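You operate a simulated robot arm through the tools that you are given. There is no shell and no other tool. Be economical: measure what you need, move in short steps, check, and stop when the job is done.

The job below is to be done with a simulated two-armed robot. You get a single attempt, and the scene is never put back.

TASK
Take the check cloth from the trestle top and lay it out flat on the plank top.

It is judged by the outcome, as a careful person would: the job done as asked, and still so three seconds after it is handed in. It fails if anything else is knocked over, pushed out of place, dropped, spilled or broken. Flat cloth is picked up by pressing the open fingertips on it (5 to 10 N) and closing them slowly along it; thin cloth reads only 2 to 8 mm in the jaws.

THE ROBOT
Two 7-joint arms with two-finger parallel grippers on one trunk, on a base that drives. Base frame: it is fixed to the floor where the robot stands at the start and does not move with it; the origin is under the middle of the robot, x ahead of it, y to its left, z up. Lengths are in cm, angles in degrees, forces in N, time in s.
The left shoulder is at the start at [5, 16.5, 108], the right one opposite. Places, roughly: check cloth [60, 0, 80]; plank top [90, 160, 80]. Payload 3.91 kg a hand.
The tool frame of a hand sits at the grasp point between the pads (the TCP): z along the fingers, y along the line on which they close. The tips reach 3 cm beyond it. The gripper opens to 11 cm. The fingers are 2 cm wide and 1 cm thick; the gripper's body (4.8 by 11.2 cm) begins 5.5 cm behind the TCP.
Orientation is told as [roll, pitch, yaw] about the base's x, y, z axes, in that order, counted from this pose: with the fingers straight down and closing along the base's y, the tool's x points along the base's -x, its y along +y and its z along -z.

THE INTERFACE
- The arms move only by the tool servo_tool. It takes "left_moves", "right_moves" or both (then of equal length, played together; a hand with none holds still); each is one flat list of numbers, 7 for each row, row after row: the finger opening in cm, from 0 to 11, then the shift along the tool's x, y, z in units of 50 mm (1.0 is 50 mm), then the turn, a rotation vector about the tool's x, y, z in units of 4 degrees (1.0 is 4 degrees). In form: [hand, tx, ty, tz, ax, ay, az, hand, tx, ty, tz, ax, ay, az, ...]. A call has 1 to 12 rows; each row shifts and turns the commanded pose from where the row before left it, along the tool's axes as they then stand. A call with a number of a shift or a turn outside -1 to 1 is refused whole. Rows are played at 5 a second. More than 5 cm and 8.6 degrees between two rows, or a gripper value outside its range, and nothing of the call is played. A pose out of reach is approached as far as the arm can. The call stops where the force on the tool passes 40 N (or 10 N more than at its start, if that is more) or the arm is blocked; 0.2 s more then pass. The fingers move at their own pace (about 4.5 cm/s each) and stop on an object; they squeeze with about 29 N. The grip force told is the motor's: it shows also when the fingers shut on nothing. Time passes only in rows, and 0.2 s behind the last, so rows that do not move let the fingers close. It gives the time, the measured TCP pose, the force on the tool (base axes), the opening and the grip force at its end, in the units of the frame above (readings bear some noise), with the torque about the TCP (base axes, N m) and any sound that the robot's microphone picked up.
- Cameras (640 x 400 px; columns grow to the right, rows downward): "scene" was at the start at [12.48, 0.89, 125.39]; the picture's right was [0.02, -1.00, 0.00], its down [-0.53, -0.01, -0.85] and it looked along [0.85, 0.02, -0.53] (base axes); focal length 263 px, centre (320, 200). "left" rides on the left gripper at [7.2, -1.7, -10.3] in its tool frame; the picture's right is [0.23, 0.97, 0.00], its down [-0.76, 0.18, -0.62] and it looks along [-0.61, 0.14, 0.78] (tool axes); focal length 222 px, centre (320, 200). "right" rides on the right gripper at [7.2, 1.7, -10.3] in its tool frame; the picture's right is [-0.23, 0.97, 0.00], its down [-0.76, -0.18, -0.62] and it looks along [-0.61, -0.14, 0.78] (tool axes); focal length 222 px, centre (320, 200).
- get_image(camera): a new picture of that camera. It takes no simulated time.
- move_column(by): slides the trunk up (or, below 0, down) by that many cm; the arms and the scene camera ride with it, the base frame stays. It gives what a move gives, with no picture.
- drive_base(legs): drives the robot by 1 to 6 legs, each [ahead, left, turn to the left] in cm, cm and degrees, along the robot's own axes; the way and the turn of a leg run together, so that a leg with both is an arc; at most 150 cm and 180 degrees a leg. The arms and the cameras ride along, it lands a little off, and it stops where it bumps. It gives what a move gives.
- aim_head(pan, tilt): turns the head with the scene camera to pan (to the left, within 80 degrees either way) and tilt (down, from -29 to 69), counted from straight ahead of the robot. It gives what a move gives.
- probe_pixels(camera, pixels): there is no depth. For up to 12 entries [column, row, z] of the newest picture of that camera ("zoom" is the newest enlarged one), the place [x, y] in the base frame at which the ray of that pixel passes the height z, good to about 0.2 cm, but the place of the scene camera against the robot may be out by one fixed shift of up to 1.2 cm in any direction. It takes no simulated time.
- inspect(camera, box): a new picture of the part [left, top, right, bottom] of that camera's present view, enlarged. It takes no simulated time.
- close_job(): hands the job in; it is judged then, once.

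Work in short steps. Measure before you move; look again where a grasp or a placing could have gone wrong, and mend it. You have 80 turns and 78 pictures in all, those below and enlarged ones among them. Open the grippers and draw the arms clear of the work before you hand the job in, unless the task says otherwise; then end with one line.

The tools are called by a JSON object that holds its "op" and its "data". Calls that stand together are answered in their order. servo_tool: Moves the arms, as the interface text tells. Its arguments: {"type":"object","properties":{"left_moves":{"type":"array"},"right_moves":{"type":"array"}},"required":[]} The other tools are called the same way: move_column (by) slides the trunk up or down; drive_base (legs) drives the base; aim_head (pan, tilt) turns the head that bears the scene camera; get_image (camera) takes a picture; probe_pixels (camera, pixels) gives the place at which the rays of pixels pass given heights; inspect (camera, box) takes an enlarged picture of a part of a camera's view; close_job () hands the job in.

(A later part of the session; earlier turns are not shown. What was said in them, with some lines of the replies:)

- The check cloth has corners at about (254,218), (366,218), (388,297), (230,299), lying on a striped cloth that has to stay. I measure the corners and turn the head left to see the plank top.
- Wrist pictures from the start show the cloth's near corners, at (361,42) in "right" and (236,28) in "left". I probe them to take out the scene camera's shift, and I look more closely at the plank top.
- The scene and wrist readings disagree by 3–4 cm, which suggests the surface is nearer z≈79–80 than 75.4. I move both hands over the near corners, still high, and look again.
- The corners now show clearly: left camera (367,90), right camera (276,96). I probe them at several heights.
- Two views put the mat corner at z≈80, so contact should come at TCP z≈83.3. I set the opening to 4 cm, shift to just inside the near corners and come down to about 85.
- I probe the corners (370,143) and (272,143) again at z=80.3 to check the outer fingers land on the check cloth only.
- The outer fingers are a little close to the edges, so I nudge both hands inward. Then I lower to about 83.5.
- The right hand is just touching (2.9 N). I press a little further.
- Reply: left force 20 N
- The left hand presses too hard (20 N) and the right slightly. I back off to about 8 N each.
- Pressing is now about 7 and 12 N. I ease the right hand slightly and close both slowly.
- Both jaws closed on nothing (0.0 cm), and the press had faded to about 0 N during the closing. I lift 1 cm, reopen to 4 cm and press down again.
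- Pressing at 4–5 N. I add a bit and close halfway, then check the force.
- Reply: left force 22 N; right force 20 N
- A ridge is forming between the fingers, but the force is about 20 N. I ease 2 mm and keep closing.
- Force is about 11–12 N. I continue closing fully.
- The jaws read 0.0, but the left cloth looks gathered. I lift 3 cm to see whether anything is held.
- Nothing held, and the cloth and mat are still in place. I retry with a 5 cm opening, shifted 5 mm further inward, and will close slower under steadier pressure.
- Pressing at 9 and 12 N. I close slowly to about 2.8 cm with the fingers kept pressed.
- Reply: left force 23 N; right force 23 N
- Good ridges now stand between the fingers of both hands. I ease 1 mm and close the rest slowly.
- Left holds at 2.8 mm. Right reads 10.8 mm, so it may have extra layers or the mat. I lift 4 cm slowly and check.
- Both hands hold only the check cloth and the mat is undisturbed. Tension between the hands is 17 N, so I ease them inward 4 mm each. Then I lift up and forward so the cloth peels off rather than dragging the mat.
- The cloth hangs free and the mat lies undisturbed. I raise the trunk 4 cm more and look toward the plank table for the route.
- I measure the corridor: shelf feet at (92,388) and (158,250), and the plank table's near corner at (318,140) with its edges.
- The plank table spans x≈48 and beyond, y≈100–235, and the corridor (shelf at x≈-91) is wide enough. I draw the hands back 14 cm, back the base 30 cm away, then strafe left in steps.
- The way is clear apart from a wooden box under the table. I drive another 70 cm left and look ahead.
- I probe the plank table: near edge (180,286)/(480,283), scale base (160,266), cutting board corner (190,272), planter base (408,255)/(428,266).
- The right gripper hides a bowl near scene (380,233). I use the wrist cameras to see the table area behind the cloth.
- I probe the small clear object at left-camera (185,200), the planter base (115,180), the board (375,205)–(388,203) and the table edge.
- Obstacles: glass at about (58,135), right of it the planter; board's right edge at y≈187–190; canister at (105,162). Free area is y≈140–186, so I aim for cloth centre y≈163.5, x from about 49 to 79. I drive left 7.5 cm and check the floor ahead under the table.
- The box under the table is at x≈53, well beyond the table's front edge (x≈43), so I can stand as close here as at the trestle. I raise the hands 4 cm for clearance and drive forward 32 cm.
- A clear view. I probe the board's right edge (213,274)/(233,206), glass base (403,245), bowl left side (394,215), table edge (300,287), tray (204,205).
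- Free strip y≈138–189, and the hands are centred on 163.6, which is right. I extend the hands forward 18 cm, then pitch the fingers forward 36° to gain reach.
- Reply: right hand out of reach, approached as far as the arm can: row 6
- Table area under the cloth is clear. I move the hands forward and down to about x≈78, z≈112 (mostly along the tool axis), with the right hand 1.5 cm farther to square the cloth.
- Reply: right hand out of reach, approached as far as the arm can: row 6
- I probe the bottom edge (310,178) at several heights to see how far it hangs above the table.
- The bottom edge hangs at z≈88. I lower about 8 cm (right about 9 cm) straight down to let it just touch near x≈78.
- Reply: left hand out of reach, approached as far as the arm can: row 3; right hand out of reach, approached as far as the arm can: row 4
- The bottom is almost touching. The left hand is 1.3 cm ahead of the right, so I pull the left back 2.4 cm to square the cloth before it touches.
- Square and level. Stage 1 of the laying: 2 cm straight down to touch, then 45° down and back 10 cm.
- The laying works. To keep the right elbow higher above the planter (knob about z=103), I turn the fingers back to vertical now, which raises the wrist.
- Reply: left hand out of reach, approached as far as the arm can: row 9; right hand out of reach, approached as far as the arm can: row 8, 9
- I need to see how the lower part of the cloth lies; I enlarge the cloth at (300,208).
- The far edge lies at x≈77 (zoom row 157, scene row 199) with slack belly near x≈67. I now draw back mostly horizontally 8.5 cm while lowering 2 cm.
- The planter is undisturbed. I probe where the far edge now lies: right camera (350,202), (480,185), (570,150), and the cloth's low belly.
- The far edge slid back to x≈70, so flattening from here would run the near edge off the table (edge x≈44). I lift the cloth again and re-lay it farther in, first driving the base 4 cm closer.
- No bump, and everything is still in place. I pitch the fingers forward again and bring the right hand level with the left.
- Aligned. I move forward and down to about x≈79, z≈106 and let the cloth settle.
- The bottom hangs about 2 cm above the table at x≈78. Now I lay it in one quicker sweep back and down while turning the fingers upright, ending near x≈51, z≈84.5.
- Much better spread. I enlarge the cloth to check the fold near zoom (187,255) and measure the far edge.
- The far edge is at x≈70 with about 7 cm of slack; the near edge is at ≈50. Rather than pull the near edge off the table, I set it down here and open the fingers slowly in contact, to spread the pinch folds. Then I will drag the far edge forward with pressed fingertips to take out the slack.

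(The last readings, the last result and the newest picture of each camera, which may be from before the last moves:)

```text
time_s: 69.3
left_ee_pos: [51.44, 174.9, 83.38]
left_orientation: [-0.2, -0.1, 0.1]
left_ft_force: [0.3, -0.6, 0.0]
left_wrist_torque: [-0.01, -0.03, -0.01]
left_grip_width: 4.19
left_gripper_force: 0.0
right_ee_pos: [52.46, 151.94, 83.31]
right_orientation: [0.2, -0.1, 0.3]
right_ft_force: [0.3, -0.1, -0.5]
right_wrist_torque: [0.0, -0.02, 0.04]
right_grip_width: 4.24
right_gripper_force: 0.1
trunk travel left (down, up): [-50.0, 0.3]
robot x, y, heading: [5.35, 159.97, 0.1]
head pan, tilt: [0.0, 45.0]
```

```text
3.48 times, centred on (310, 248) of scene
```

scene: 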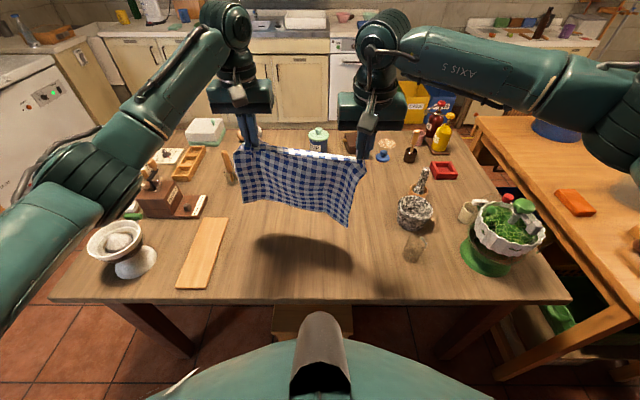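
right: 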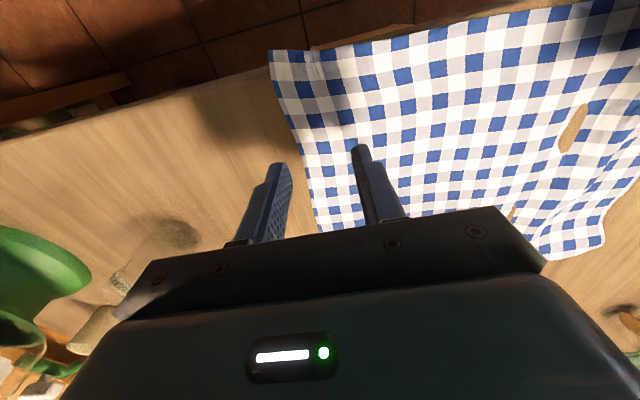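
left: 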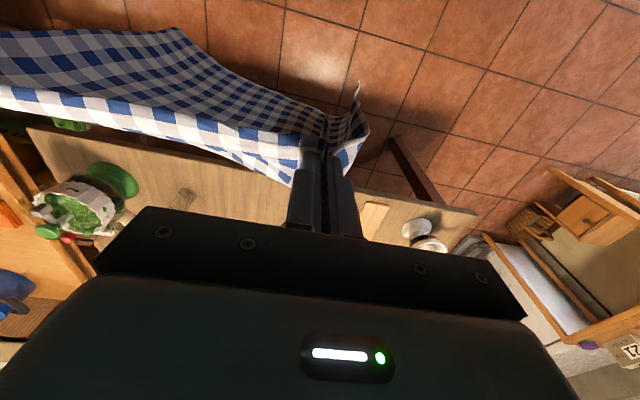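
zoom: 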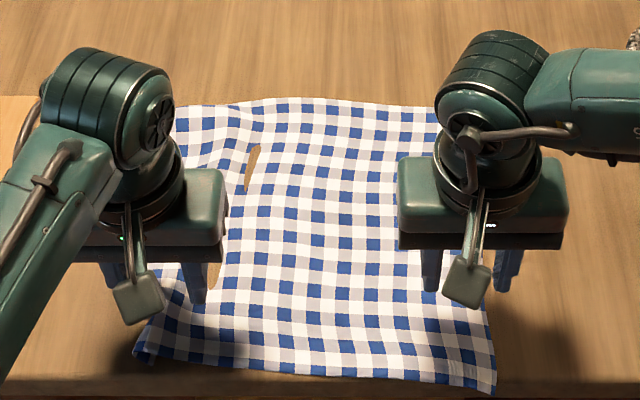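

On release the cloth sprang out nearly flat, but its near edge now sits at the table edge (right corner at zoom (490,392)). I lift, close the fingers, and move to near the far edge with a slight pitch, ready to press and drag the cloth forward.

{"op": "servo_tool", "data": {"left_moves": [4.2, 0, 0, -0.5, 0, 0, 0, 2, 0, 0, -0.5, 0, 0, 0, 0, -0.5, -0.15, 0, 0, 0, 0, 0, -0.6, -0.15, 0, 0, 0, 0, 0, -0.6, -0.15, 0, 0, 0, 0, 0, -0.6, -0.15, 0, 0, 0, 0, 0, -0.6, -0.15, 0, 0, 0, 0, 0, 0, 0, 0, 0, -1, 0, 0, 0, 0, 0, 0, -1, 0, 0, 0, 0, 0, 0, -1, 0, 0, 0, 0, 0, 0, -1, 0], "right_moves": [4.2, 0, 0, -0.5, 0, 0, 0, 2, 0, 0, -0.5, 0, 0, 0, 0, -0.5, 0.2, 0, 0, 0, 0, 0, -0.6, 0.2, 0, 0, 0, 0, 0, -0.6, 0.2, 0, 0, 0, 0, 0, -0.6, 0.2, 0, 0, 0, 0, 0, -0.5, 0.2, 0, 0, 0, 0, 0, 0, 0, 0, 0, -1, 0, 0, 0, 0, 0, 0, -1, 0, 0, 0, 0, 0, 0, -1, 0, 0, 0, 0, 0, 0, -1, 0]}}

{"op": "get_image", "data": {"camera": "scene"}}

```text
time_s: 71.7
left_ee_pos: [65.86, 171.16, 88.41]
left_orientation: [-0.1, -16.1, 0.2]
left_ft_force: [0.4, -0.6, -0.2]
left_wrist_torque: [0.0, 0.04, -0.03]
left_grip_width: 0.0
left_gripper_force: 28.8
right_ee_pos: [64.69, 156.35, 88.41]
right_orientation: [0.2, -16.1, 0.2]
right_ft_force: [-0.5, -0.7, -0.7]
right_wrist_torque: [-0.01, -0.02, 0.01]
right_grip_width: 0.01
right_gripper_force: 28.8
right hand out of reach, approached as far as the arm can: row 7
trunk travel left (down, up): [-50.0, 0.3]
robot x, y, heading: [5.03, 160.42, -0.1]
head pan, tilt: [0.0, 45.0]
```

```text
21 pictures are left
```

scene: 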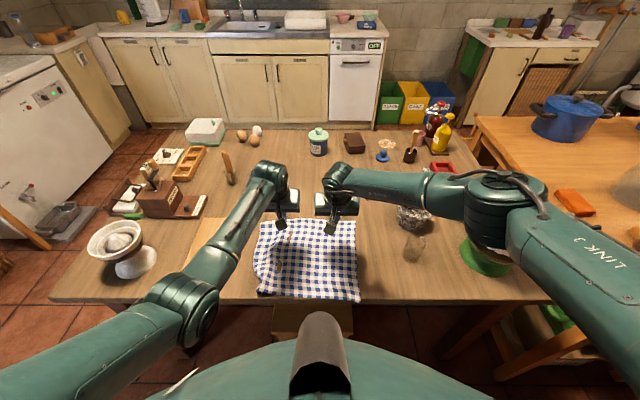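

I probe the cloth's corners and the table edge to plan the drag.

{"op": "probe_pixels", "data": {"camera": "scene", "pixels": [[360, 301, 80.2], [261, 293, 80.2], [356, 222, 80.2], [259, 221, 80.2], [400, 304, 80], [200, 303, 80], [215, 218, 80.5]]}}

{"op": "inspect", "data": {"camera": "scene", "box": [220, 200, 400, 320]}}

```text
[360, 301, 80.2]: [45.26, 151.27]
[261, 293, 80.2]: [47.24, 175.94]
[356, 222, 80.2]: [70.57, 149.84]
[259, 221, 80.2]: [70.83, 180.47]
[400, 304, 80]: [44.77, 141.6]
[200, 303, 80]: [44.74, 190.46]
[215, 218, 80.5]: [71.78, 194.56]
```

```text
3.33 times, centred on (310, 260) of scene
```

zoom: 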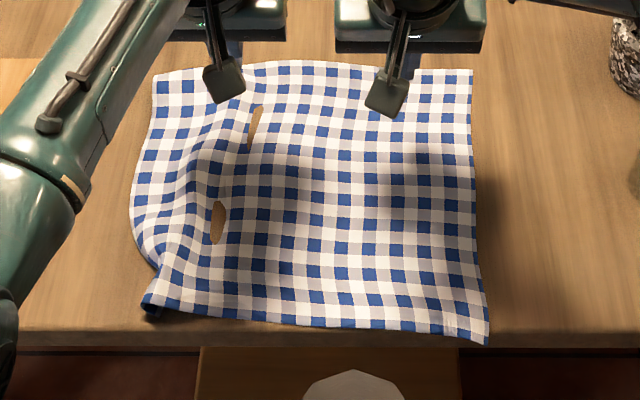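

All on the table (x 45–71, y 150–180), but only 0.5 cm from the edge, with a wrinkle and the near-left corner tucked under at zoom (150,300). First I press the fingertips down to drag the cloth forward.

{"op": "servo_tool", "data": {"left_moves": [0, 0.085, 0, 0.295, 0, 0, 0, 0, 0.085, 0, 0.295, 0, 0, 0, 0, 0.085, 0, 0.295, 0, 0, 0, 0, 0.02, 0, 0.09, 0, 0, 0], "right_moves": [0, 0.085, 0, 0.295, 0, 0, 0, 0, 0.085, 0, 0.295, 0, 0, 0, 0, 0.085, 0, 0.295, 0, 0, 0, 0, 0.02, 0, 0.09, 0, 0, 0]}}

```text
time_s: 72.7
left_ee_pos: [65.98, 171.17, 83.48]
left_orientation: [-0.2, -16.1, 0.2]
left_ft_force: [0.7, 0.5, -0.6]
left_wrist_torque: [0.0, -0.02, 0.01]
left_grip_width: 0.0
left_gripper_force: 28.6
right_ee_pos: [64.93, 156.22, 83.55]
right_orientation: [0.2, -16.2, 0.1]
right_ft_force: [1.0, 0.7, 0.2]
right_wrist_torque: [-0.03, 0.01, -0.01]
right_grip_width: 0.01
right_gripper_force: 28.9
trunk travel left (down, up): [-50.0, 0.3]
robot x, y, heading: [5.42, 160.45, 0.4]
head pan, tilt: [0.0, 45.0]
```

{"op": "servo_tool", "data": {"left_moves": [0, 0.015, 0, 0.06, 0, 0, 0, 0, 0.01, 0, 0.04, 0, 0, 0], "right_moves": [0, 0.015, 0, 0.06, 0, 0, 0, 0, 0.01, 0, 0.04, 0, 0, 0]}}

```text
time_s: 73.3
left_ee_pos: [65.98, 171.21, 82.89]
left_orientation: [-0.3, -16.0, 0.2]
left_ft_force: [-0.6, -0.5, -0.5]
left_wrist_torque: [0.01, 0.03, 0.01]
left_grip_width: 0.0
left_gripper_force: 29.3
right_ee_pos: [64.92, 156.34, 82.8]
right_orientation: [0.2, -16.0, 0.2]
right_ft_force: [-0.1, -0.5, 0.2]
right_wrist_torque: [0.0, 0.01, -0.01]
right_grip_width: 0.0
right_gripper_force: 29.3
trunk travel left (down, up): [-50.0, 0.3]
robot x, y, heading: [5.37, 160.21, 0.0]
head pan, tilt: [0.0, 45.0]
```

No contact yet. The plank is a little lower than the trestle, so I go on in small steps.

{"op": "servo_tool", "data": {"left_moves": [0, 0.012, 0, 0.04, 0, 0, 0, 0, 0.012, 0, 0.04, 0, 0, 0], "right_moves": [0, 0.012, 0, 0.04, 0, 0, 0, 0, 0.012, 0, 0.04, 0, 0, 0]}}

```text
time_s: 73.9
left_ee_pos: [65.85, 171.12, 82.38]
left_orientation: [-0.2, -15.9, 0.1]
left_ft_force: [-0.4, 0.3, -0.3]
left_wrist_torque: [0.01, 0.0, -0.02]
left_grip_width: 0.0
left_gripper_force: 28.6
right_ee_pos: [64.85, 156.41, 82.38]
right_orientation: [0.2, -16.1, 0.2]
right_ft_force: [0.0, 1.4, 0.2]
right_wrist_torque: [0.02, 0.01, 0.03]
right_grip_width: 0.0
right_gripper_force: 29.0
trunk travel left (down, up): [-50.0, 0.3]
robot x, y, heading: [5.33, 160.42, 0.2]
head pan, tilt: [0.0, 45.0]
```

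{"op": "servo_tool", "data": {"left_moves": [0, 0.012, 0, 0.04, 0, 0, 0, 0, 0.012, 0, 0.04, 0, 0, 0], "right_moves": [0, 0.012, 0, 0.04, 0, 0, 0, 0, 0.012, 0, 0.04, 0, 0, 0]}}

{"op": "get_image", "data": {"camera": "right"}}

```text
time_s: 74.5
left_ee_pos: [65.93, 171.14, 81.92]
left_orientation: [-0.2, -16.0, 0.2]
left_ft_force: [0.3, -0.1, -0.4]
left_wrist_torque: [-0.01, 0.02, 0.0]
left_grip_width: 0.01
left_gripper_force: 28.9
right_ee_pos: [64.87, 156.29, 81.98]
right_orientation: [0.2, -16.1, 0.4]
right_ft_force: [-0.3, 0.6, -0.1]
right_wrist_torque: [0.02, -0.01, 0.0]
right_grip_width: 0.02
right_gripper_force: 29.1
trunk travel left (down, up): [-50.0, 0.3]
robot x, y, heading: [5.91, 160.1, -0.1]
head pan, tilt: [0.0, 45.0]
```

```text
19 pictures are left
```

right: 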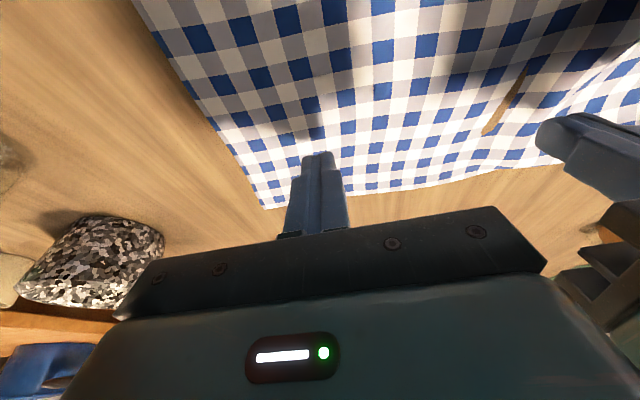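

The fingertip's shadow shows about 1–2 cm still to go. I continue down.

{"op": "servo_tool", "data": {"left_moves": [0, 0.02, 0, 0.07, 0, 0, 0, 0, 0.02, 0, 0.07, 0, 0, 0, 0, 0.02, 0, 0.06, 0, 0, 0], "right_moves": [0, 0.02, 0, 0.07, 0, 0, 0, 0, 0.02, 0, 0.07, 0, 0, 0, 0, 0.02, 0, 0.06, 0, 0, 0]}}

```text
time_s: 75.3
left_ee_pos: [65.93, 171.17, 80.91]
left_orientation: [-0.2, -16.0, 0.2]
left_ft_force: [0.2, 0.1, -0.2]
left_wrist_torque: [-0.02, 0.05, -0.01]
left_grip_width: 0.0
left_gripper_force: 28.7
right_ee_pos: [64.9, 156.48, 80.98]
right_orientation: [0.2, -16.0, 0.2]
right_ft_force: [0.5, -0.5, -0.6]
right_wrist_torque: [0.02, 0.01, -0.02]
right_grip_width: 0.0
right_gripper_force: 28.7
trunk travel left (down, up): [-50.0, 0.3]
robot x, y, heading: [5.03, 160.09, 0.4]
head pan, tilt: [0.0, 45.0]
```

{"op": "servo_tool", "data": {"left_moves": [0, 0.015, 0, 0.05, 0, 0, 0, 0, 0.015, 0, 0.05, 0, 0, 0], "right_moves": [0, 0.015, 0, 0.05, 0, 0, 0, 0, 0.015, 0, 0.05, 0, 0, 0]}}

{"op": "inspect", "data": {"camera": "right", "box": [220, 80, 460, 230]}}

```text
time_s: 75.9
left_ee_pos: [65.86, 171.15, 80.48]
left_orientation: [-0.3, -16.0, 0.2]
left_ft_force: [-0.7, -0.9, -0.5]
left_wrist_torque: [0.01, 0.01, 0.01]
left_grip_width: 0.0
left_gripper_force: 29.0
right_ee_pos: [64.76, 156.32, 80.44]
right_orientation: [0.2, -16.0, 0.3]
right_ft_force: [0.0, 0.3, 0.9]
right_wrist_torque: [-0.01, 0.0, -0.01]
right_grip_width: 0.0
right_gripper_force: 29.4
trunk travel left (down, up): [-50.0, 0.3]
robot x, y, heading: [5.51, 160.04, 0.3]
head pan, tilt: [0.0, 45.0]
```

```text
2.67 times, centred on (340, 155) of right
```

zoom: 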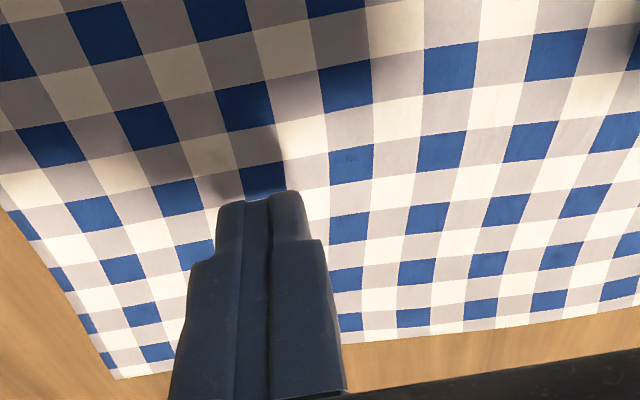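

Nearly in contact at TCP z≈80.4. I take fine steps until pressing at about 8 N.

{"op": "servo_tool", "data": {"left_moves": [0, 0.015, 0, 0.05, 0, 0, 0, 0, 0.012, 0, 0.04, 0, 0, 0], "right_moves": [0, 0.012, 0, 0.04, 0, 0, 0, 0, 0.009, 0, 0.03, 0, 0, 0]}}

```text
time_s: 76.5
left_ee_pos: [65.91, 171.13, 80.02]
left_orientation: [-0.2, -16.0, 0.2]
left_ft_force: [-0.1, 0.0, 0.0]
left_wrist_torque: [-0.02, -0.01, -0.02]
left_grip_width: 0.01
left_gripper_force: 29.0
right_ee_pos: [64.8, 156.35, 80.07]
right_orientation: [0.1, -16.0, 0.3]
right_ft_force: [0.3, 0.0, -0.4]
right_wrist_torque: [-0.02, -0.01, 0.01]
right_grip_width: 0.0
right_gripper_force: 28.8
trunk travel left (down, up): [-50.0, 0.3]
robot x, y, heading: [5.24, 160.42, 0.1]
head pan, tilt: [0.0, 45.0]
```

{"op": "servo_tool", "data": {"left_moves": [0, 0.009, 0, 0.03, 0, 0, 0, 0, 0.009, 0, 0.03, 0, 0, 0, 0, 0.009, 0, 0.03, 0, 0, 0], "right_moves": [0, 0.009, 0, 0.03, 0, 0, 0, 0, 0.009, 0, 0.03, 0, 0, 0, 0, 0.009, 0, 0.03, 0, 0, 0]}}

```text
time_s: 77.3
left_ee_pos: [65.98, 171.1, 79.44]
left_orientation: [-0.2, -15.9, 0.3]
left_ft_force: [-0.7, -0.3, -1.6]
left_wrist_torque: [0.02, 0.02, -0.02]
left_grip_width: 0.0
left_gripper_force: 29.2
right_ee_pos: [64.93, 156.19, 79.75]
right_orientation: [0.1, -16.0, 0.2]
right_ft_force: [0.0, 0.0, 0.3]
right_wrist_torque: [0.01, 0.01, -0.03]
right_grip_width: 0.0
right_gripper_force: 29.4
trunk travel left (down, up): [-50.0, 0.3]
robot x, y, heading: [5.44, 159.87, 0.2]
head pan, tilt: [0.0, 45.0]
```

{"op": "servo_tool", "data": {"left_moves": [0, 0.012, 0, 0.04, 0, 0, 0, 0, 0.012, 0, 0.04, 0, 0, 0, 0, 0.012, 0, 0.04, 0, 0, 0], "right_moves": [0, 0.012, 0, 0.04, 0, 0, 0, 0, 0.012, 0, 0.04, 0, 0, 0, 0, 0.012, 0, 0.04, 0, 0, 0]}}

{"op": "inspect", "data": {"camera": "right", "box": [220, 80, 460, 230]}}

```text
time_s: 78.1
left_ee_pos: [66.03, 171.15, 79.32]
left_orientation: [-0.2, -16.4, 0.3]
left_ft_force: [-3.7, 2.8, 15.3]
left_wrist_torque: [0.06, 0.1, -0.02]
left_grip_width: 0.0
left_gripper_force: 29.1
right_ee_pos: [64.81, 156.42, 79.19]
right_orientation: [0.2, -16.3, 0.3]
right_ft_force: [1.9, -1.2, 5.7]
right_wrist_torque: [-0.02, -0.02, 0.0]
right_grip_width: 0.01
right_gripper_force: 29.0
trunk travel left (down, up): [-50.0, 0.3]
robot x, y, heading: [5.23, 160.24, 0.3]
head pan, tilt: [0.0, 45.0]
```

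```text
2.67 times, centred on (340, 155) of right
```

zoom: 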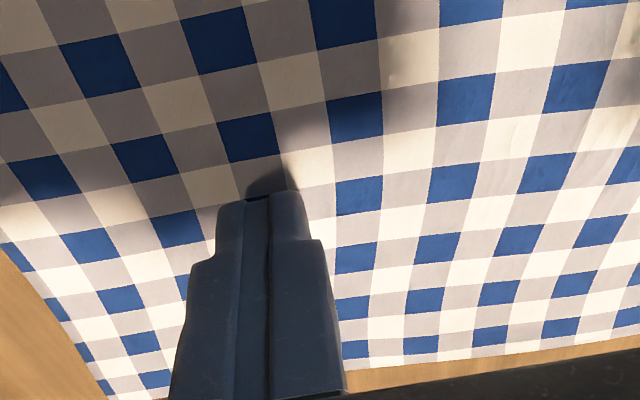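

Contact at last (plank surface z≈76.3), pressing 15 and 6 N. I drag both hands forward 4.5 cm.

{"op": "servo_tool", "data": {"left_moves": [0, -0.173, 0, 0.035, 0, 0, 0, 0, -0.173, 0, 0.05, 0, 0, 0, 0, -0.173, 0, 0.05, 0, 0, 0, 0, -0.173, 0, 0.05, 0, 0, 0, 0, -0.173, 0, 0.05, 0, 0, 0], "right_moves": [0, -0.173, 0, 0.07, 0, 0, 0, 0, -0.173, 0, 0.055, 0, 0, 0, 0, -0.173, 0, 0.05, 0, 0, 0, 0, -0.173, 0, 0.05, 0, 0, 0, 0, -0.173, 0, 0.05, 0, 0, 0]}}

{"op": "inspect", "data": {"camera": "scene", "box": [180, 190, 540, 320]}}

```text
time_s: 79.3
left_ee_pos: [67.81, 171.76, 80.41]
left_orientation: [-0.2, -16.0, 0.3]
left_ft_force: [-0.1, -0.2, -0.1]
left_wrist_torque: [0.0, 0.01, -0.01]
left_grip_width: 0.0
left_gripper_force: 28.9
left hand out of reach, approached as far as the arm can: row 2, 3, 4, 5
right_ee_pos: [65.28, 156.0, 79.28]
right_orientation: [0.2, -16.2, 0.3]
right_ft_force: [-0.5, -0.4, 8.3]
right_wrist_torque: [0.01, 0.05, 0.02]
right_grip_width: 0.0
right_gripper_force: 29.0
right hand out of reach, approached as far as the arm can: row 1, 2, 3, 4, 5
trunk travel left (down, up): [-50.0, 0.3]
robot x, y, heading: [5.35, 159.84, 0.3]
head pan, tilt: [0.0, 45.0]
```

```text
1.78 times, centred on (360, 255) of scene
```

zoom: 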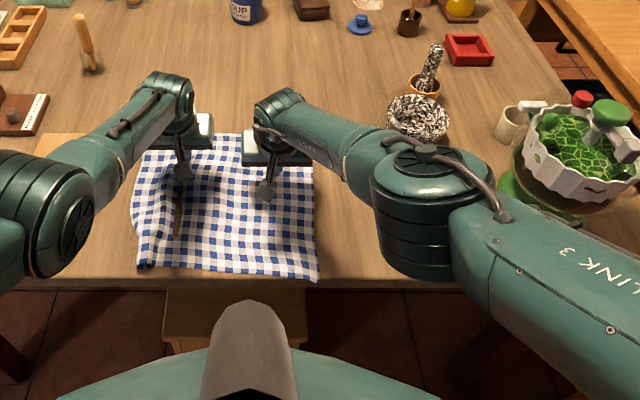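

Arms are at their reach limit, so the drag did little. I lift both hands and draw them back to see the cloth clearly.

{"op": "servo_tool", "data": {"left_moves": [0, 0, 0, -0.6, 0, 0, 0, 0, 0, 0, -0.8, 0, 0, 0, 0, 0, 0, -0.8, 0, 0, 0, 0, 0, 0, -0.8, 0, 0, 0, 0, 0, 0, -0.8, 0, 1, 0, 0, 0, 0, -0.8, 0, 1, 0, 0, 0.6, 0.3, -0.3, 0, 1, 0, 0, 0.6, 0.3, -0.3, 0, 1, 0, 0, 0.8, 0.3, 0, 0, 0, 0], "right_moves": [0, 0, 0, -0.6, 0, 0, 0, 0, 0, 0, -0.8, 0, 0, 0, 0, 0, 0, -0.8, 0, 0, 0, 0, 0, 0, -0.8, 0, 0, 0, 0, 0, 0, -0.8, 0, 1, 0, 0, 0, 0, -0.8, 0, 1, 0, 0, 0.6, -0.3, -0.3, 0, 1, 0, 0, 0.6, -0.3, -0.3, 0, 1, 0, 0, 0.8, -0.3, 0, 0, 0, 0]}}

{"op": "get_image", "data": {"camera": "scene"}}

{"op": "inspect", "data": {"camera": "scene", "box": [220, 200, 400, 320]}}

```text
time_s: 81.3
left_ee_pos: [57.06, 177.49, 99.19]
left_orientation: [0.3, -0.1, 0.5]
left_ft_force: [0.0, -0.2, 0.2]
left_wrist_torque: [-0.01, -0.02, 0.02]
left_grip_width: 0.01
left_gripper_force: 29.1
left hand out of reach, approached as far as the arm can: row 7, 8, 9
right_ee_pos: [48.75, 151.34, 103.94]
right_orientation: [0.2, -0.1, 0.3]
right_ft_force: [-0.2, 0.1, -0.1]
right_wrist_torque: [0.03, -0.01, 0.04]
right_grip_width: 0.0
right_gripper_force: 29.2
trunk travel left (down, up): [-50.0, 0.3]
robot x, y, heading: [5.4, 160.31, -0.1]
head pan, tilt: [0.0, 45.0]
```

```text
15 pictures are left
```

scene: 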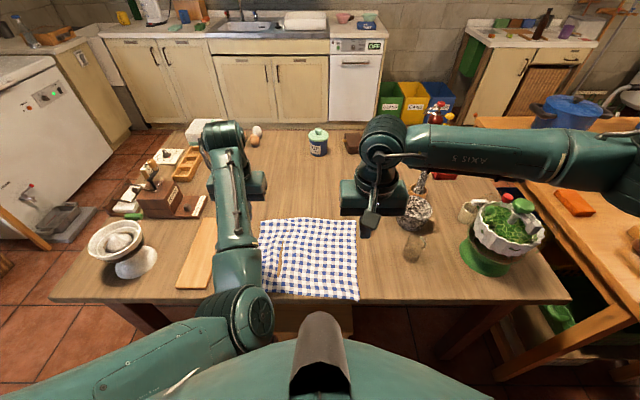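

```text
3.33 times, centred on (310, 260) of scene
```

zoom: 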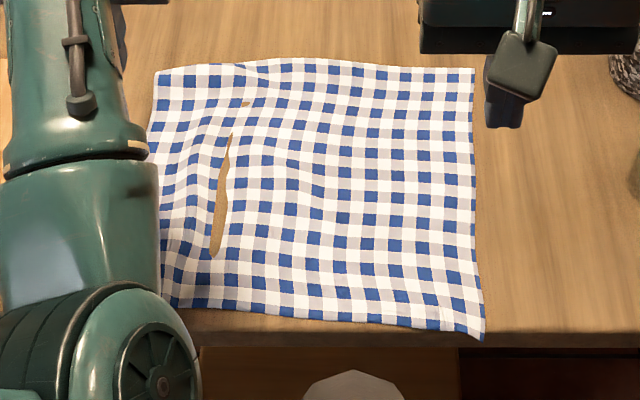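

Cloth is flat apart from one ridge (zoom (222,200)), but the near-right corner (485,340) is right at the table edge. I'll press at mid-cloth (x≈58), where the arms still have reach, and push it forward 5 cm.

{"op": "servo_tool", "data": {"left_moves": [0, -0.03, -0.15, 0.62, 0, 0, 0, 0, -0.03, -0.15, 0.62, 0, 0, 0, 0, -0.03, -0.15, 0.62, 0, 0, 0, 0, -0.03, -0.15, 0.62, 0, 0, 0, 0, -0.03, -0.15, 0.62, 0, 0, 0, 0, -0.03, -0.15, 0.62, 0, 0, 0, 0, 0, 0, 0, 0, -1, 0, 0, 0, 0, 0, 0, -1, 0, 0, 0, 0, 0, 0, -1, 0, 0, 0, 0, 0, 0, -1, 0], "right_moves": [0, -0.31, 0.12, 0.78, 0, 0, 0, 0, -0.31, 0.12, 0.78, 0, 0, 0, 0, -0.31, 0.12, 0.78, 0, 0, 0, 0, -0.31, 0.12, 0.78, 0, 0, 0, 0, -0.31, 0.12, 0.78, 0, 0, 0, 0, -0.31, 0.12, 0.78, 0, 0, 0, 0, 0, 0, 0, 0, -1, 0, 0, 0, 0, 0, 0, -1, 0, 0, 0, 0, 0, 0, -1, 0, 0, 0, 0, 0, 0, -1, 0]}}

```text
time_s: 83.7
left_ee_pos: [62.3, 172.42, 85.39]
left_orientation: [-0.2, -21.5, 0.2]
left_ft_force: [0.4, -0.3, -0.7]
left_wrist_torque: [0.01, -0.02, 0.0]
left_grip_width: 0.02
left_gripper_force: 29.1
right_ee_pos: [58.18, 155.19, 80.27]
right_orientation: [0.3, -16.0, 0.2]
right_ft_force: [-0.2, 0.0, -0.7]
right_wrist_torque: [0.02, -0.01, -0.03]
right_grip_width: 0.0
right_gripper_force: 29.1
trunk travel left (down, up): [-50.0, 0.3]
robot x, y, heading: [5.28, 159.89, 0.1]
head pan, tilt: [0.0, 45.0]
stopped in row 10 (left hand): the arm was blocked; the commanded pose is now the measured one
```

The left arm reports being blocked at (62,172,85). I look before doing anything else.

{"op": "get_image", "data": {"camera": "scene"}}

```text
13 pictures are left
```

scene: 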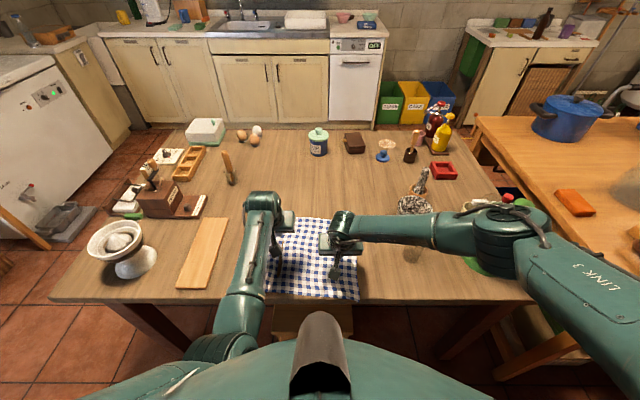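

The left elbow has swung in against the robot's own chest; nothing on the table has moved. I raise the left hand away and meanwhile lower the right hand to contact.

{"op": "servo_tool", "data": {"left_moves": [0, 0, 0.1, -0.6, 0, 0, 0, 0, 0, 0.2, -0.7, 0, 0, 0, 0, 0, 0.2, -0.7, 0, 0, 0, 0, 0, 0.2, -0.7, 0, 0, 0], "right_moves": [0, 0.012, 0, 0.05, 0, 0, 0, 0, 0.012, 0, 0.05, 0, 0, 0, 0, 0.012, 0, 0.05, 0, 0, 0, 0, 0.012, 0, 0.05, 0, 0, 0]}}

```text
time_s: 84.9
left_ee_pos: [58.88, 175.39, 100.75]
left_orientation: [-1.1, -24.9, 0.3]
left_ft_force: [0.5, -0.3, -0.7]
left_wrist_torque: [-0.01, 0.01, -0.04]
left_grip_width: 0.01
left_gripper_force: 28.8
right_ee_pos: [58.27, 155.19, 79.28]
right_orientation: [0.1, -16.3, 0.3]
right_ft_force: [0.2, 0.9, 2.4]
right_wrist_torque: [-0.03, 0.02, -0.01]
right_grip_width: 0.0
right_gripper_force: 28.9
trunk travel left (down, up): [-50.0, 0.3]
robot x, y, heading: [5.45, 160.31, 0.1]
head pan, tilt: [0.0, 45.0]
stopped in row 4 (left hand): the arm was blocked; the commanded pose is now the measured one
```

Right hand touches (2.4 N). I press to about 8 N and push forward 4 cm with the right hand only.

{"op": "servo_tool", "data": {"right_moves": [0, 0.006, 0, 0.025, 0, 0, 0, 0, -0.154, 0, 0.044, 0, 0, 0, 0, -0.154, 0, 0.044, 0, 0, 0, 0, -0.154, 0, 0.044, 0, 0, 0, 0, -0.154, 0, 0.044, 0, 0, 0, 0, -0.154, 0, 0.044, 0, 0, 0]}}

{"op": "inspect", "data": {"camera": "scene", "box": [200, 190, 440, 320]}}

```text
time_s: 86.3
left_ee_pos: [58.84, 175.48, 100.83]
left_orientation: [-1.3, -24.8, 0.3]
left_ft_force: [0.1, -0.3, 0.5]
left_wrist_torque: [-0.01, 0.03, 0.01]
left_grip_width: 0.0
left_gripper_force: 29.1
right_ee_pos: [62.23, 155.27, 79.43]
right_orientation: [0.4, -16.3, 0.2]
right_ft_force: [-2.4, 0.7, 13.0]
right_wrist_torque: [0.01, 0.12, 0.0]
right_grip_width: 0.0
right_gripper_force: 28.7
trunk travel left (down, up): [-50.0, 0.3]
robot x, y, heading: [5.47, 160.31, 0.2]
head pan, tilt: [0.0, 45.0]
```

```text
2.67 times, centred on (320, 255) of scene
```

zoom: 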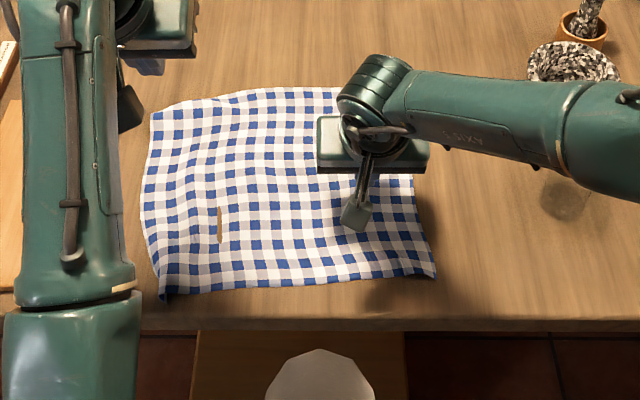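

The push works: the whole cloth moved, and the right side is now about 3 cm clear of the edge. Next I'll push the left part the same way, but first I clear the left hand outward (it hovers close by) while lifting the right 2 cm.

{"op": "servo_tool", "data": {"left_moves": [0, 0, 0.5, -0.1, 0, 0, 0, 0, 0, 0.6, -0.2, 0, 0, 0, 0, 0, 0.6, -0.2, 0, 0, 0, 0, 0, 0.6, -0.2, 0, 0, 0], "right_moves": [0, 0, 0, -0.2, 0, 0, 0, 0, 0, 0, -0.2, 0, 0, 0, 0, 0, 0, 0, 0, 0, 0, 0, 0, 0, 0, 0, 0, 0]}}

{"op": "get_image", "data": {"camera": "scene"}}

```text
time_s: 87.3
left_ee_pos: [57.42, 187.03, 103.58]
left_orientation: [-1.2, -24.6, 0.3]
left_ft_force: [0.0, 0.2, 0.0]
left_wrist_torque: [-0.01, 0.03, 0.0]
left_grip_width: 0.0
left_gripper_force: 28.5
right_ee_pos: [61.68, 155.19, 81.07]
right_orientation: [0.2, -16.1, 0.2]
right_ft_force: [0.1, -0.5, -0.2]
right_wrist_torque: [-0.03, 0.01, 0.01]
right_grip_width: 0.01
right_gripper_force: 28.7
trunk travel left (down, up): [-50.0, 0.3]
robot x, y, heading: [4.96, 160.45, 0.2]
head pan, tilt: [0.0, 45.0]
```

```text
11 pictures are left
```

scene: 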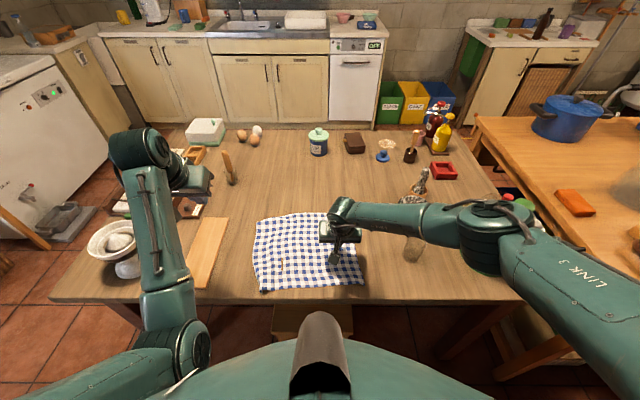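

The left arm is free and outside. Now the right hand moves to about (56.5,167) and lowers to contact.

{"op": "servo_tool", "data": {"right_moves": [0, 0.32, 0.8, -0.09, 0, 0, 0, 0, 0.32, 0.8, -0.09, 0, 0, 0, 0, 0.32, 0.8, -0.09, 0, 0, 0, 0, 0.05, 0, 0.17, 0, 0, 0, 0, 0.05, 0, 0.17, 0, 0, 0, 0, 0.01, 0, 0.03, 0, 0, 0]}}

```text
time_s: 88.7
left_ee_pos: [57.42, 187.06, 103.53]
left_orientation: [-1.2, -24.7, 0.3]
left_ft_force: [1.0, -0.2, -0.1]
left_wrist_torque: [-0.01, 0.0, -0.01]
left_grip_width: 0.01
left_gripper_force: 29.3
right_ee_pos: [56.73, 167.27, 79.2]
right_orientation: [0.3, -16.2, 0.2]
right_ft_force: [-0.7, -0.4, 6.2]
right_wrist_torque: [-0.06, 0.01, -0.01]
right_grip_width: 0.0
right_gripper_force: 29.1
trunk travel left (down, up): [-50.0, 0.3]
robot x, y, heading: [5.36, 160.28, 0.3]
head pan, tilt: [0.0, 45.0]
```

Pressing at 6 N. I push forward 4 cm, with 2 cm to the left to take out the ridge.

{"op": "servo_tool", "data": {"right_moves": [0, -0.154, 0.05, 0.05, 0, 0, 0, 0, -0.154, 0.08, 0.046, 0, 0, 0, 0, -0.154, 0.08, 0.044, 0, 0, 0, 0, -0.154, 0.1, 0.044, 0, 0, 0, 0, -0.154, 0.1, 0.044, 0, 0, 0, 0, 0, 0, -0.2, 0, 0, 0, 0, 0, 0, -0.4, 0, 0, 0]}}

{"op": "inspect", "data": {"camera": "scene", "box": [200, 190, 440, 320]}}

```text
time_s: 90.3
left_ee_pos: [57.36, 187.0, 103.63]
left_orientation: [-1.3, -24.6, 0.4]
left_ft_force: [0.2, -0.5, -0.3]
left_wrist_torque: [0.0, -0.02, 0.01]
left_grip_width: 0.05
left_gripper_force: 29.0
right_ee_pos: [58.05, 168.14, 82.23]
right_orientation: [0.2, -16.1, 0.2]
right_ft_force: [-0.1, 0.5, 0.2]
right_wrist_torque: [0.0, 0.03, 0.01]
right_grip_width: 0.0
right_gripper_force: 29.3
right hand out of reach, approached as far as the arm can: row 4, 5
trunk travel left (down, up): [-50.0, 0.3]
robot x, y, heading: [5.43, 160.03, 0.1]
head pan, tilt: [0.0, 45.0]
```

```text
2.67 times, centred on (320, 255) of scene
```

zoom: 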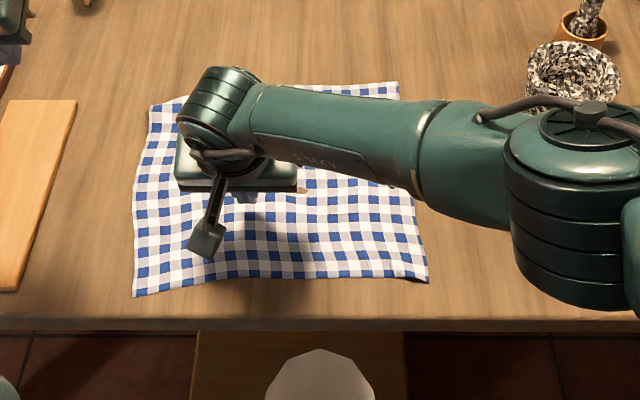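

The near-left corner has opened out and the near edge is clear of the table edge. I lift the right hand and draw it back to view the whole cloth.

{"op": "servo_tool", "data": {"right_moves": [0, 0, 0, -0.8, 0, 0, 0, 0, 0, 0, -0.8, 0, 0, 0, 0, 0, 0, -0.8, 0, 0, 0, 0, 0, 0, -0.8, 0, 0, 0, 0, 0, 0, -0.8, 0, 0, 0, 0, 0, -0.7, -0.3, 0, 0, 0, 0, 0, -0.7, -0.3, 0, 0, 0, 0, 0, -0.7, -0.3, 0, 0, 0, 0, 0, -0.7, 0, 0, 0, 0]}}

{"op": "inspect", "data": {"camera": "scene", "box": [200, 190, 440, 320]}}

```text
time_s: 92.3
left_ee_pos: [57.42, 186.91, 103.59]
left_orientation: [-1.1, -24.6, 0.3]
left_ft_force: [0.2, -0.1, -0.4]
left_wrist_torque: [0.02, 0.01, 0.01]
left_grip_width: 0.02
left_gripper_force: 28.7
right_ee_pos: [51.28, 153.98, 105.72]
right_orientation: [0.4, -16.3, 0.1]
right_ft_force: [0.5, -1.1, 0.5]
right_wrist_torque: [0.0, -0.03, -0.02]
right_grip_width: 0.0
right_gripper_force: 28.9
trunk travel left (down, up): [-50.0, 0.3]
robot x, y, heading: [5.67, 160.42, 0.2]
head pan, tilt: [0.0, 45.0]
```

```text
2.67 times, centred on (320, 255) of scene
```

zoom: 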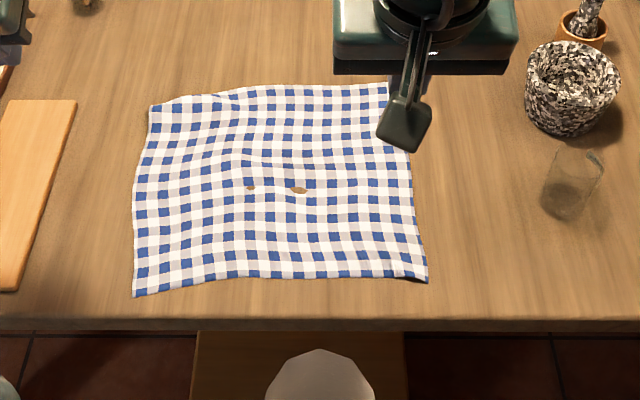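

Cloth lies spread with all corners open and only faint ripples. I probe the corners to check the extent against the original (about 27 × 32 cm).

{"op": "probe_pixels", "data": {"camera": "scene", "pixels": [[250, 290.5, 76.5], [360.5, 285.7, 76.5], [256, 219.4, 76.5], [345.5, 211, 76.5], [300, 303, 76.5], [307, 277, 76.5], [305, 213, 76.5]]}}

{"op": "inspect", "data": {"camera": "scene", "box": [240, 205, 370, 300]}}

```text
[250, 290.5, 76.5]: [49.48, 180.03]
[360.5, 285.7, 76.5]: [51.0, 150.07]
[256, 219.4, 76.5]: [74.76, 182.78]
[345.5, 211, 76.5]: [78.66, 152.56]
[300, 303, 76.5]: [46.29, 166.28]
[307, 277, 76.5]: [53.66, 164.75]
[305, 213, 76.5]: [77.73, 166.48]
```

```text
4.21 times, centred on (305, 252) of scene
```

zoom: 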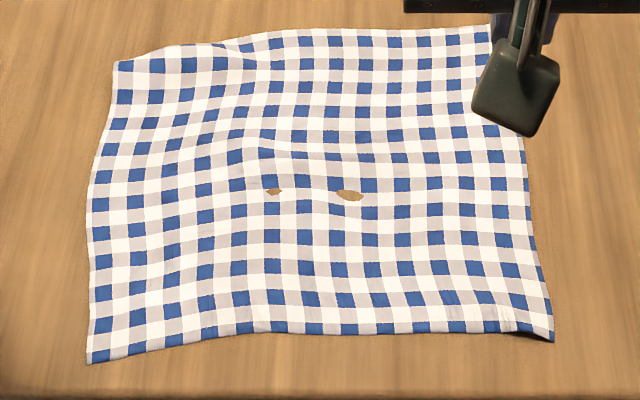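

The middle is about 24 cm deep against 27, so ripples take up roughly 3 cm. I'll press with the right hand near the middle of the near edge and draw it back about 3 cm to stretch them out.

{"op": "servo_tool", "data": {"right_moves": [0, 0.044, 0.33, 0.745, 0, 0, 0, 0, 0.044, 0.33, 0.745, 0, 0, 0, 0, 0.044, 0.33, 0.745, 0, 0, 0, 0, 0.044, 0.33, 0.745, 0, 0, 0, 0, 0.044, 0.33, 0.745, 0, 0, 0, 0, 0.044, 0.33, 0.745, 0, 0, 0, 0, 0.044, 0.33, 0.745, 0, 0, 0, 0, 0.02, 0, 0.1, 0, 0, 0, 0, 0.02, 0, 0.08, 0, 0, 0]}}

```text
time_s: 94.3
left_ee_pos: [57.41, 187.1, 103.58]
left_orientation: [-1.2, -24.5, 0.2]
left_ft_force: [0.2, 0.3, -1.2]
left_wrist_torque: [0.02, -0.03, 0.01]
left_grip_width: 0.01
left_gripper_force: 28.8
right_ee_pos: [57.18, 165.6, 79.35]
right_orientation: [0.2, -16.2, 0.4]
right_ft_force: [0.1, 0.2, -0.5]
right_wrist_torque: [-0.01, -0.02, 0.0]
right_grip_width: 0.01
right_gripper_force: 29.6
trunk travel left (down, up): [-50.0, 0.3]
robot x, y, heading: [5.26, 160.41, 0.2]
head pan, tilt: [0.0, 45.0]
```

Just at contact height. I press 2–3 mm and draw back 3 cm, then lift.

{"op": "servo_tool", "data": {"right_moves": [0, 0.015, 0, 0.05, 0, 0, 0, 0, 0.115, 0, -0.03, 0, 0, 0, 0, 0.115, 0, -0.033, 0, 0, 0, 0, 0.115, 0, -0.033, 0, 0, 0, 0, 0.115, 0, -0.033, 0, 0, 0, 0, 0.115, 0, -0.033, 0, 0, 0, 0, 0, 0, -0.2, 0, 0, 0, 0, 0, 0, -0.5, 0, 0, 0]}}

{"op": "inspect", "data": {"camera": "scene", "box": [230, 200, 380, 310]}}

```text
time_s: 96.1
left_ee_pos: [57.36, 186.97, 103.5]
left_orientation: [-1.2, -24.6, 0.3]
left_ft_force: [0.2, -0.2, 0.1]
left_wrist_torque: [0.02, 0.03, -0.01]
left_grip_width: 0.0
left_gripper_force: 28.7
right_ee_pos: [52.93, 165.6, 82.4]
right_orientation: [0.1, -16.1, 0.2]
right_ft_force: [-0.2, 0.0, -0.6]
right_wrist_torque: [-0.03, 0.01, -0.04]
right_grip_width: 0.02
right_gripper_force: 28.5
trunk travel left (down, up): [-50.0, 0.3]
robot x, y, heading: [5.34, 160.32, 0.3]
head pan, tilt: [0.0, 45.0]
```

```text
3.64 times, centred on (305, 255) of scene
```

zoom: 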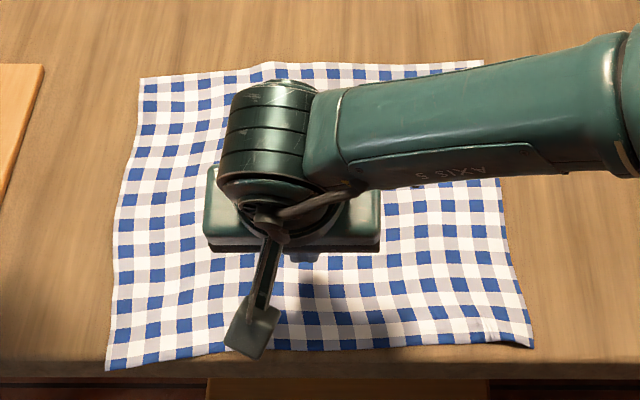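

It stretched well, though the near-left corner (105,370) moved close to the edge. I lift the hand clear to judge.

{"op": "servo_tool", "data": {"right_moves": [0, 0, 0, -0.8, 0, 0, 0, 0, 0, 0, -0.8, 0, 0, 0, 0, 0, 0, -0.8, 0, 0, 0, 0, 0, 0, -0.8, 0, 0, 0, 0, 0, -0.5, -0.8, 0, 0, 0, 0, 0, -0.7, -0.3, 0, 0, 0, 0, 0, -0.8, 0, 0, 0, 0, 0, 0, -0.8, 0, 0, 0, 0]}}

{"op": "inspect", "data": {"camera": "scene", "box": [230, 200, 380, 310]}}

{"op": "probe_pixels", "data": {"camera": "zoom", "pixels": [[105, 370, 76.5], [533, 347, 76.5], [142, 78, 76.5], [483, 60, 76.5], [560, 365, 76.5], [320, 350, 76.5]]}}

```text
time_s: 97.9
left_ee_pos: [57.33, 186.87, 103.59]
left_orientation: [-1.1, -24.8, 0.3]
left_ft_force: [-0.9, 0.5, -0.3]
left_wrist_torque: [0.01, 0.0, -0.03]
left_grip_width: 0.0
left_gripper_force: 28.9
right_ee_pos: [47.19, 151.4, 102.95]
right_orientation: [0.3, -16.3, 0.2]
right_ft_force: [-0.3, 0.8, 0.3]
right_wrist_torque: [0.01, 0.0, -0.03]
right_grip_width: 0.0
right_gripper_force: 29.2
trunk travel left (down, up): [-50.0, 0.3]
robot x, y, heading: [5.67, 160.41, 0.2]
head pan, tilt: [0.0, 45.0]
```

```text
3.64 times, centred on (305, 255) of scene
```

zoom: 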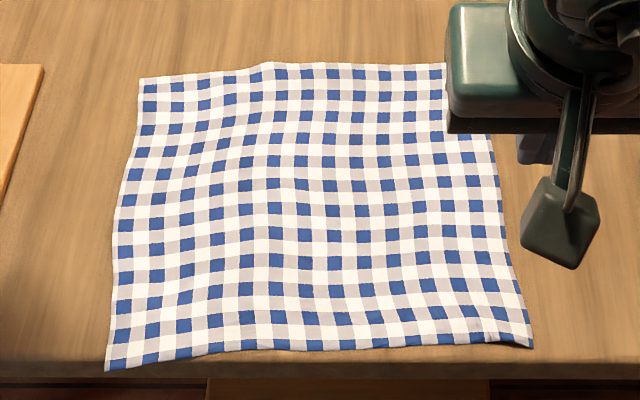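

```text
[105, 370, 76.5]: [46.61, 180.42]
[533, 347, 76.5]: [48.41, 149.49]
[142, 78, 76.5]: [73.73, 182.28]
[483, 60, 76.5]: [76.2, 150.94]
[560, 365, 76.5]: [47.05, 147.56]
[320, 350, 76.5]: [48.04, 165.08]
```

Now it's flat, 27 × 31 cm, nearly its full size. Only the near-left corner (x≈46.6) sits right at the edge, so I bring the left hand to about (62.5,173) to nudge that side forward 2 cm.

{"op": "servo_tool", "data": {"left_moves": [0, 0.14, -0.4, 0.655, 0, 0, 0, 0, 0.14, -0.4, 0.655, 0, 0, 0, 0, 0.14, -0.4, 0.655, 0, 0, 0, 0, 0.14, -0.4, 0.655, 0, 0, 0, 0, 0.14, -0.4, 0.655, 0, 0, 0, 0, 0.14, -0.4, 0.655, 0, 0, 0, 0, 0.14, -0.4, 0.6, 0, 0, 0]}}

```text
time_s: 99.5
left_ee_pos: [62.42, 172.37, 81.25]
left_orientation: [-1.3, -24.6, 0.3]
left_ft_force: [-0.5, -0.8, -0.2]
left_wrist_torque: [0.02, -0.03, -0.01]
left_grip_width: 0.02
left_gripper_force: 29.2
right_ee_pos: [47.3, 151.54, 102.96]
right_orientation: [0.1, -16.1, 0.2]
right_ft_force: [-0.4, -0.1, 0.5]
right_wrist_torque: [0.01, 0.03, -0.01]
right_grip_width: 0.0
right_gripper_force: 28.9
trunk travel left (down, up): [-50.0, 0.3]
robot x, y, heading: [5.47, 160.44, 0.3]
head pan, tilt: [0.0, 45.0]
```

The arm reached it unblocked. I lower to contact.

{"op": "servo_tool", "data": {"left_moves": [0, 0.07, 0, 0.155, 0, 0, 0, 0, 0.06, 0, 0.13, 0, 0, 0, 0, 0.017, 0, 0.037, 0, 0, 0]}}

```text
time_s: 100.3
left_ee_pos: [62.28, 172.51, 79.53]
left_orientation: [-1.2, -24.6, 0.3]
left_ft_force: [-0.1, -0.1, 0.5]
left_wrist_torque: [-0.02, 0.02, 0.02]
left_grip_width: 0.0
left_gripper_force: 29.4
right_ee_pos: [47.14, 151.54, 102.94]
right_orientation: [0.2, -16.2, 0.1]
right_ft_force: [0.2, 0.0, 0.0]
right_wrist_torque: [0.0, -0.01, 0.01]
right_grip_width: 0.0
right_gripper_force: 28.9
trunk travel left (down, up): [-50.0, 0.3]
robot x, y, heading: [5.49, 160.12, -0.1]
head pan, tilt: [0.0, 45.0]
```

{"op": "servo_tool", "data": {"left_moves": [0, 0.017, 0, 0.037, 0, 0, 0, 0, 0.012, 0, 0.027, 0, 0, 0]}}

```text
time_s: 100.9
left_ee_pos: [62.34, 172.4, 79.4]
left_orientation: [-1.1, -24.8, 0.3]
left_ft_force: [-2.1, 0.6, 8.5]
left_wrist_torque: [0.03, 0.02, 0.01]
left_grip_width: 0.02
left_gripper_force: 29.1
right_ee_pos: [47.1, 151.54, 103.15]
right_orientation: [0.1, -16.3, 0.3]
right_ft_force: [1.2, 0.4, -0.1]
right_wrist_torque: [-0.02, 0.01, -0.04]
right_grip_width: 0.0
right_gripper_force: 29.3
trunk travel left (down, up): [-50.0, 0.3]
robot x, y, heading: [5.52, 160.01, 0.1]
head pan, tilt: [0.0, 45.0]
5 turns are left
```

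8.5 N of press. I push forward 2.5 cm, then lift and move out to the left in the same call.

{"op": "servo_tool", "data": {"left_moves": [0, -0.091, 0, 0.042, 0, 0, 0, 0, -0.091, 0, 0.042, 0, 0, 0, 0, -0.091, 0, 0.042, 0, 0, 0, 0, -0.091, 0, 0.042, 0, 0, 0, 0, -0.091, 0, 0.042, 0, 0, 0, 0, 0.05, 0, -0.3, 0, 0, 0, 0, -0.1, 0, -0.6, 0, 0, 0, 0, -0.15, 0, -0.7, 0, 0, 0, 0, -0.15, 0.3, -0.7, 0, 0, 0, 0, -0.15, 0.6, -0.7, 0, 0, 0, 0, -0.15, 0.6, -0.7, 0, 0, 0, 0, -0.1, 0.6, -0.5, 0, 0, 0]}}

{"op": "get_image", "data": {"camera": "scene"}}

{"op": "inspect", "data": {"camera": "scene", "box": [230, 200, 380, 310]}}

{"op": "probe_pixels", "data": {"camera": "scene", "pixels": [[300, 303, 76.5]]}}

```text
time_s: 103.5
left_ee_pos: [59.46, 183.39, 99.64]
left_orientation: [-1.3, -24.5, 0.3]
left_ft_force: [-0.1, 0.6, 0.4]
left_wrist_torque: [-0.02, 0.0, 0.0]
left_grip_width: 0.02
left_gripper_force: 29.2
right_ee_pos: [47.15, 151.62, 103.03]
right_orientation: [0.2, -16.1, 0.2]
right_ft_force: [-0.1, -0.1, -0.5]
right_wrist_torque: [0.01, 0.02, 0.01]
right_grip_width: 0.0
right_gripper_force: 28.8
trunk travel left (down, up): [-50.0, 0.3]
robot x, y, heading: [5.63, 160.16, 0.3]
head pan, tilt: [0.0, 45.0]
```

```text
5 pictures are left
```

scene: 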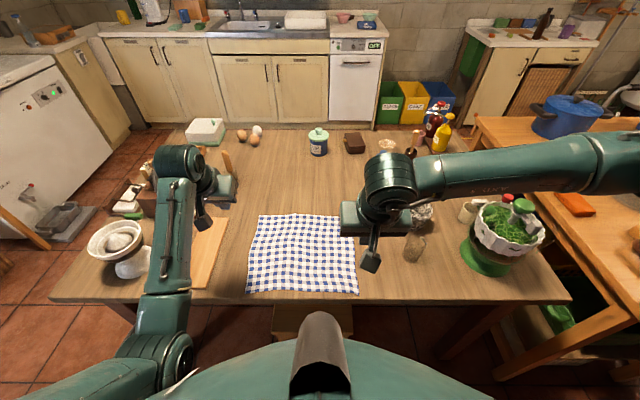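

```text
3.64 times, centred on (305, 255) of scene
```

zoom: 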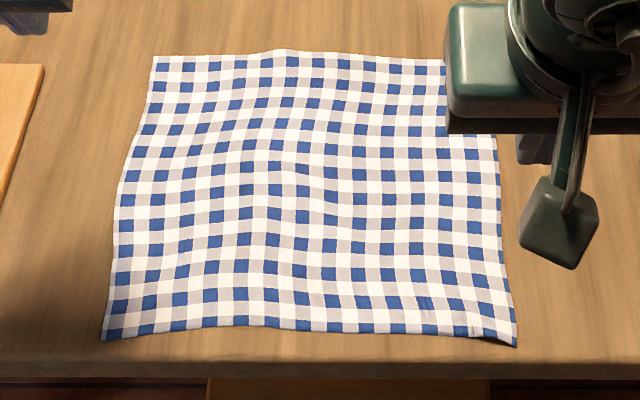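

```text
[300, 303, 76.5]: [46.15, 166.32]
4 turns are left
```

The cloth lies flat, square and about 2 cm inside the edge, and every other object is in place. I open the grippers and raise the hands a little more.

{"op": "servo_tool", "data": {"left_moves": [4, 0, 0.1, -0.3, 0, 0, 0, 6, 0, 0.1, -0.3, 0, 0, 0, 6, 0, 0, 0, 0, 0, 0], "right_moves": [4, 0, 0, -0.4, 0, 0, 0, 6, 0, 0, -0.4, 0, 0, 0, 6, 0, 0, 0, 0, 0, 0]}}

{"op": "get_image", "data": {"camera": "scene"}}

```text
time_s: 104.3
left_ee_pos: [58.19, 184.39, 102.24]
left_orientation: [-1.2, -24.6, 0.3]
left_ft_force: [-0.2, 0.3, -0.1]
left_wrist_torque: [-0.05, -0.01, 0.0]
left_grip_width: 5.98
left_gripper_force: 0.1
right_ee_pos: [45.91, 151.4, 106.79]
right_orientation: [0.2, -16.2, 0.2]
right_ft_force: [-0.2, 0.5, 0.0]
right_wrist_torque: [-0.02, 0.03, 0.02]
right_grip_width: 5.98
right_gripper_force: 0.0
trunk travel left (down, up): [-50.0, 0.3]
robot x, y, heading: [5.48, 160.31, 0.1]
head pan, tilt: [0.0, 45.0]
```

```text
3 pictures are left
3 turns are left
```

scene: 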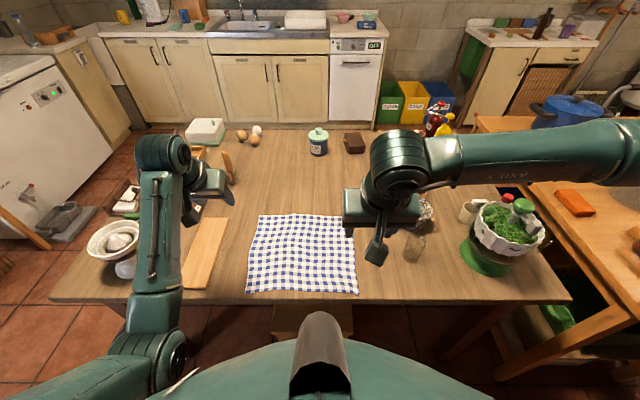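

The cloth is flat on the plank top, the grippers are open and clear of it, and nothing else has moved. I hand the job in.

{"op": "close_job", "data": {}}

```text
The job is handed in.
```

The check cloth is spread flat on the plank top, with the near edge about 2 cm in from the table's front edge and only faint ripples left. The striped mat and the other objects looked undisturbed in the pictures, and the job has been handed in.
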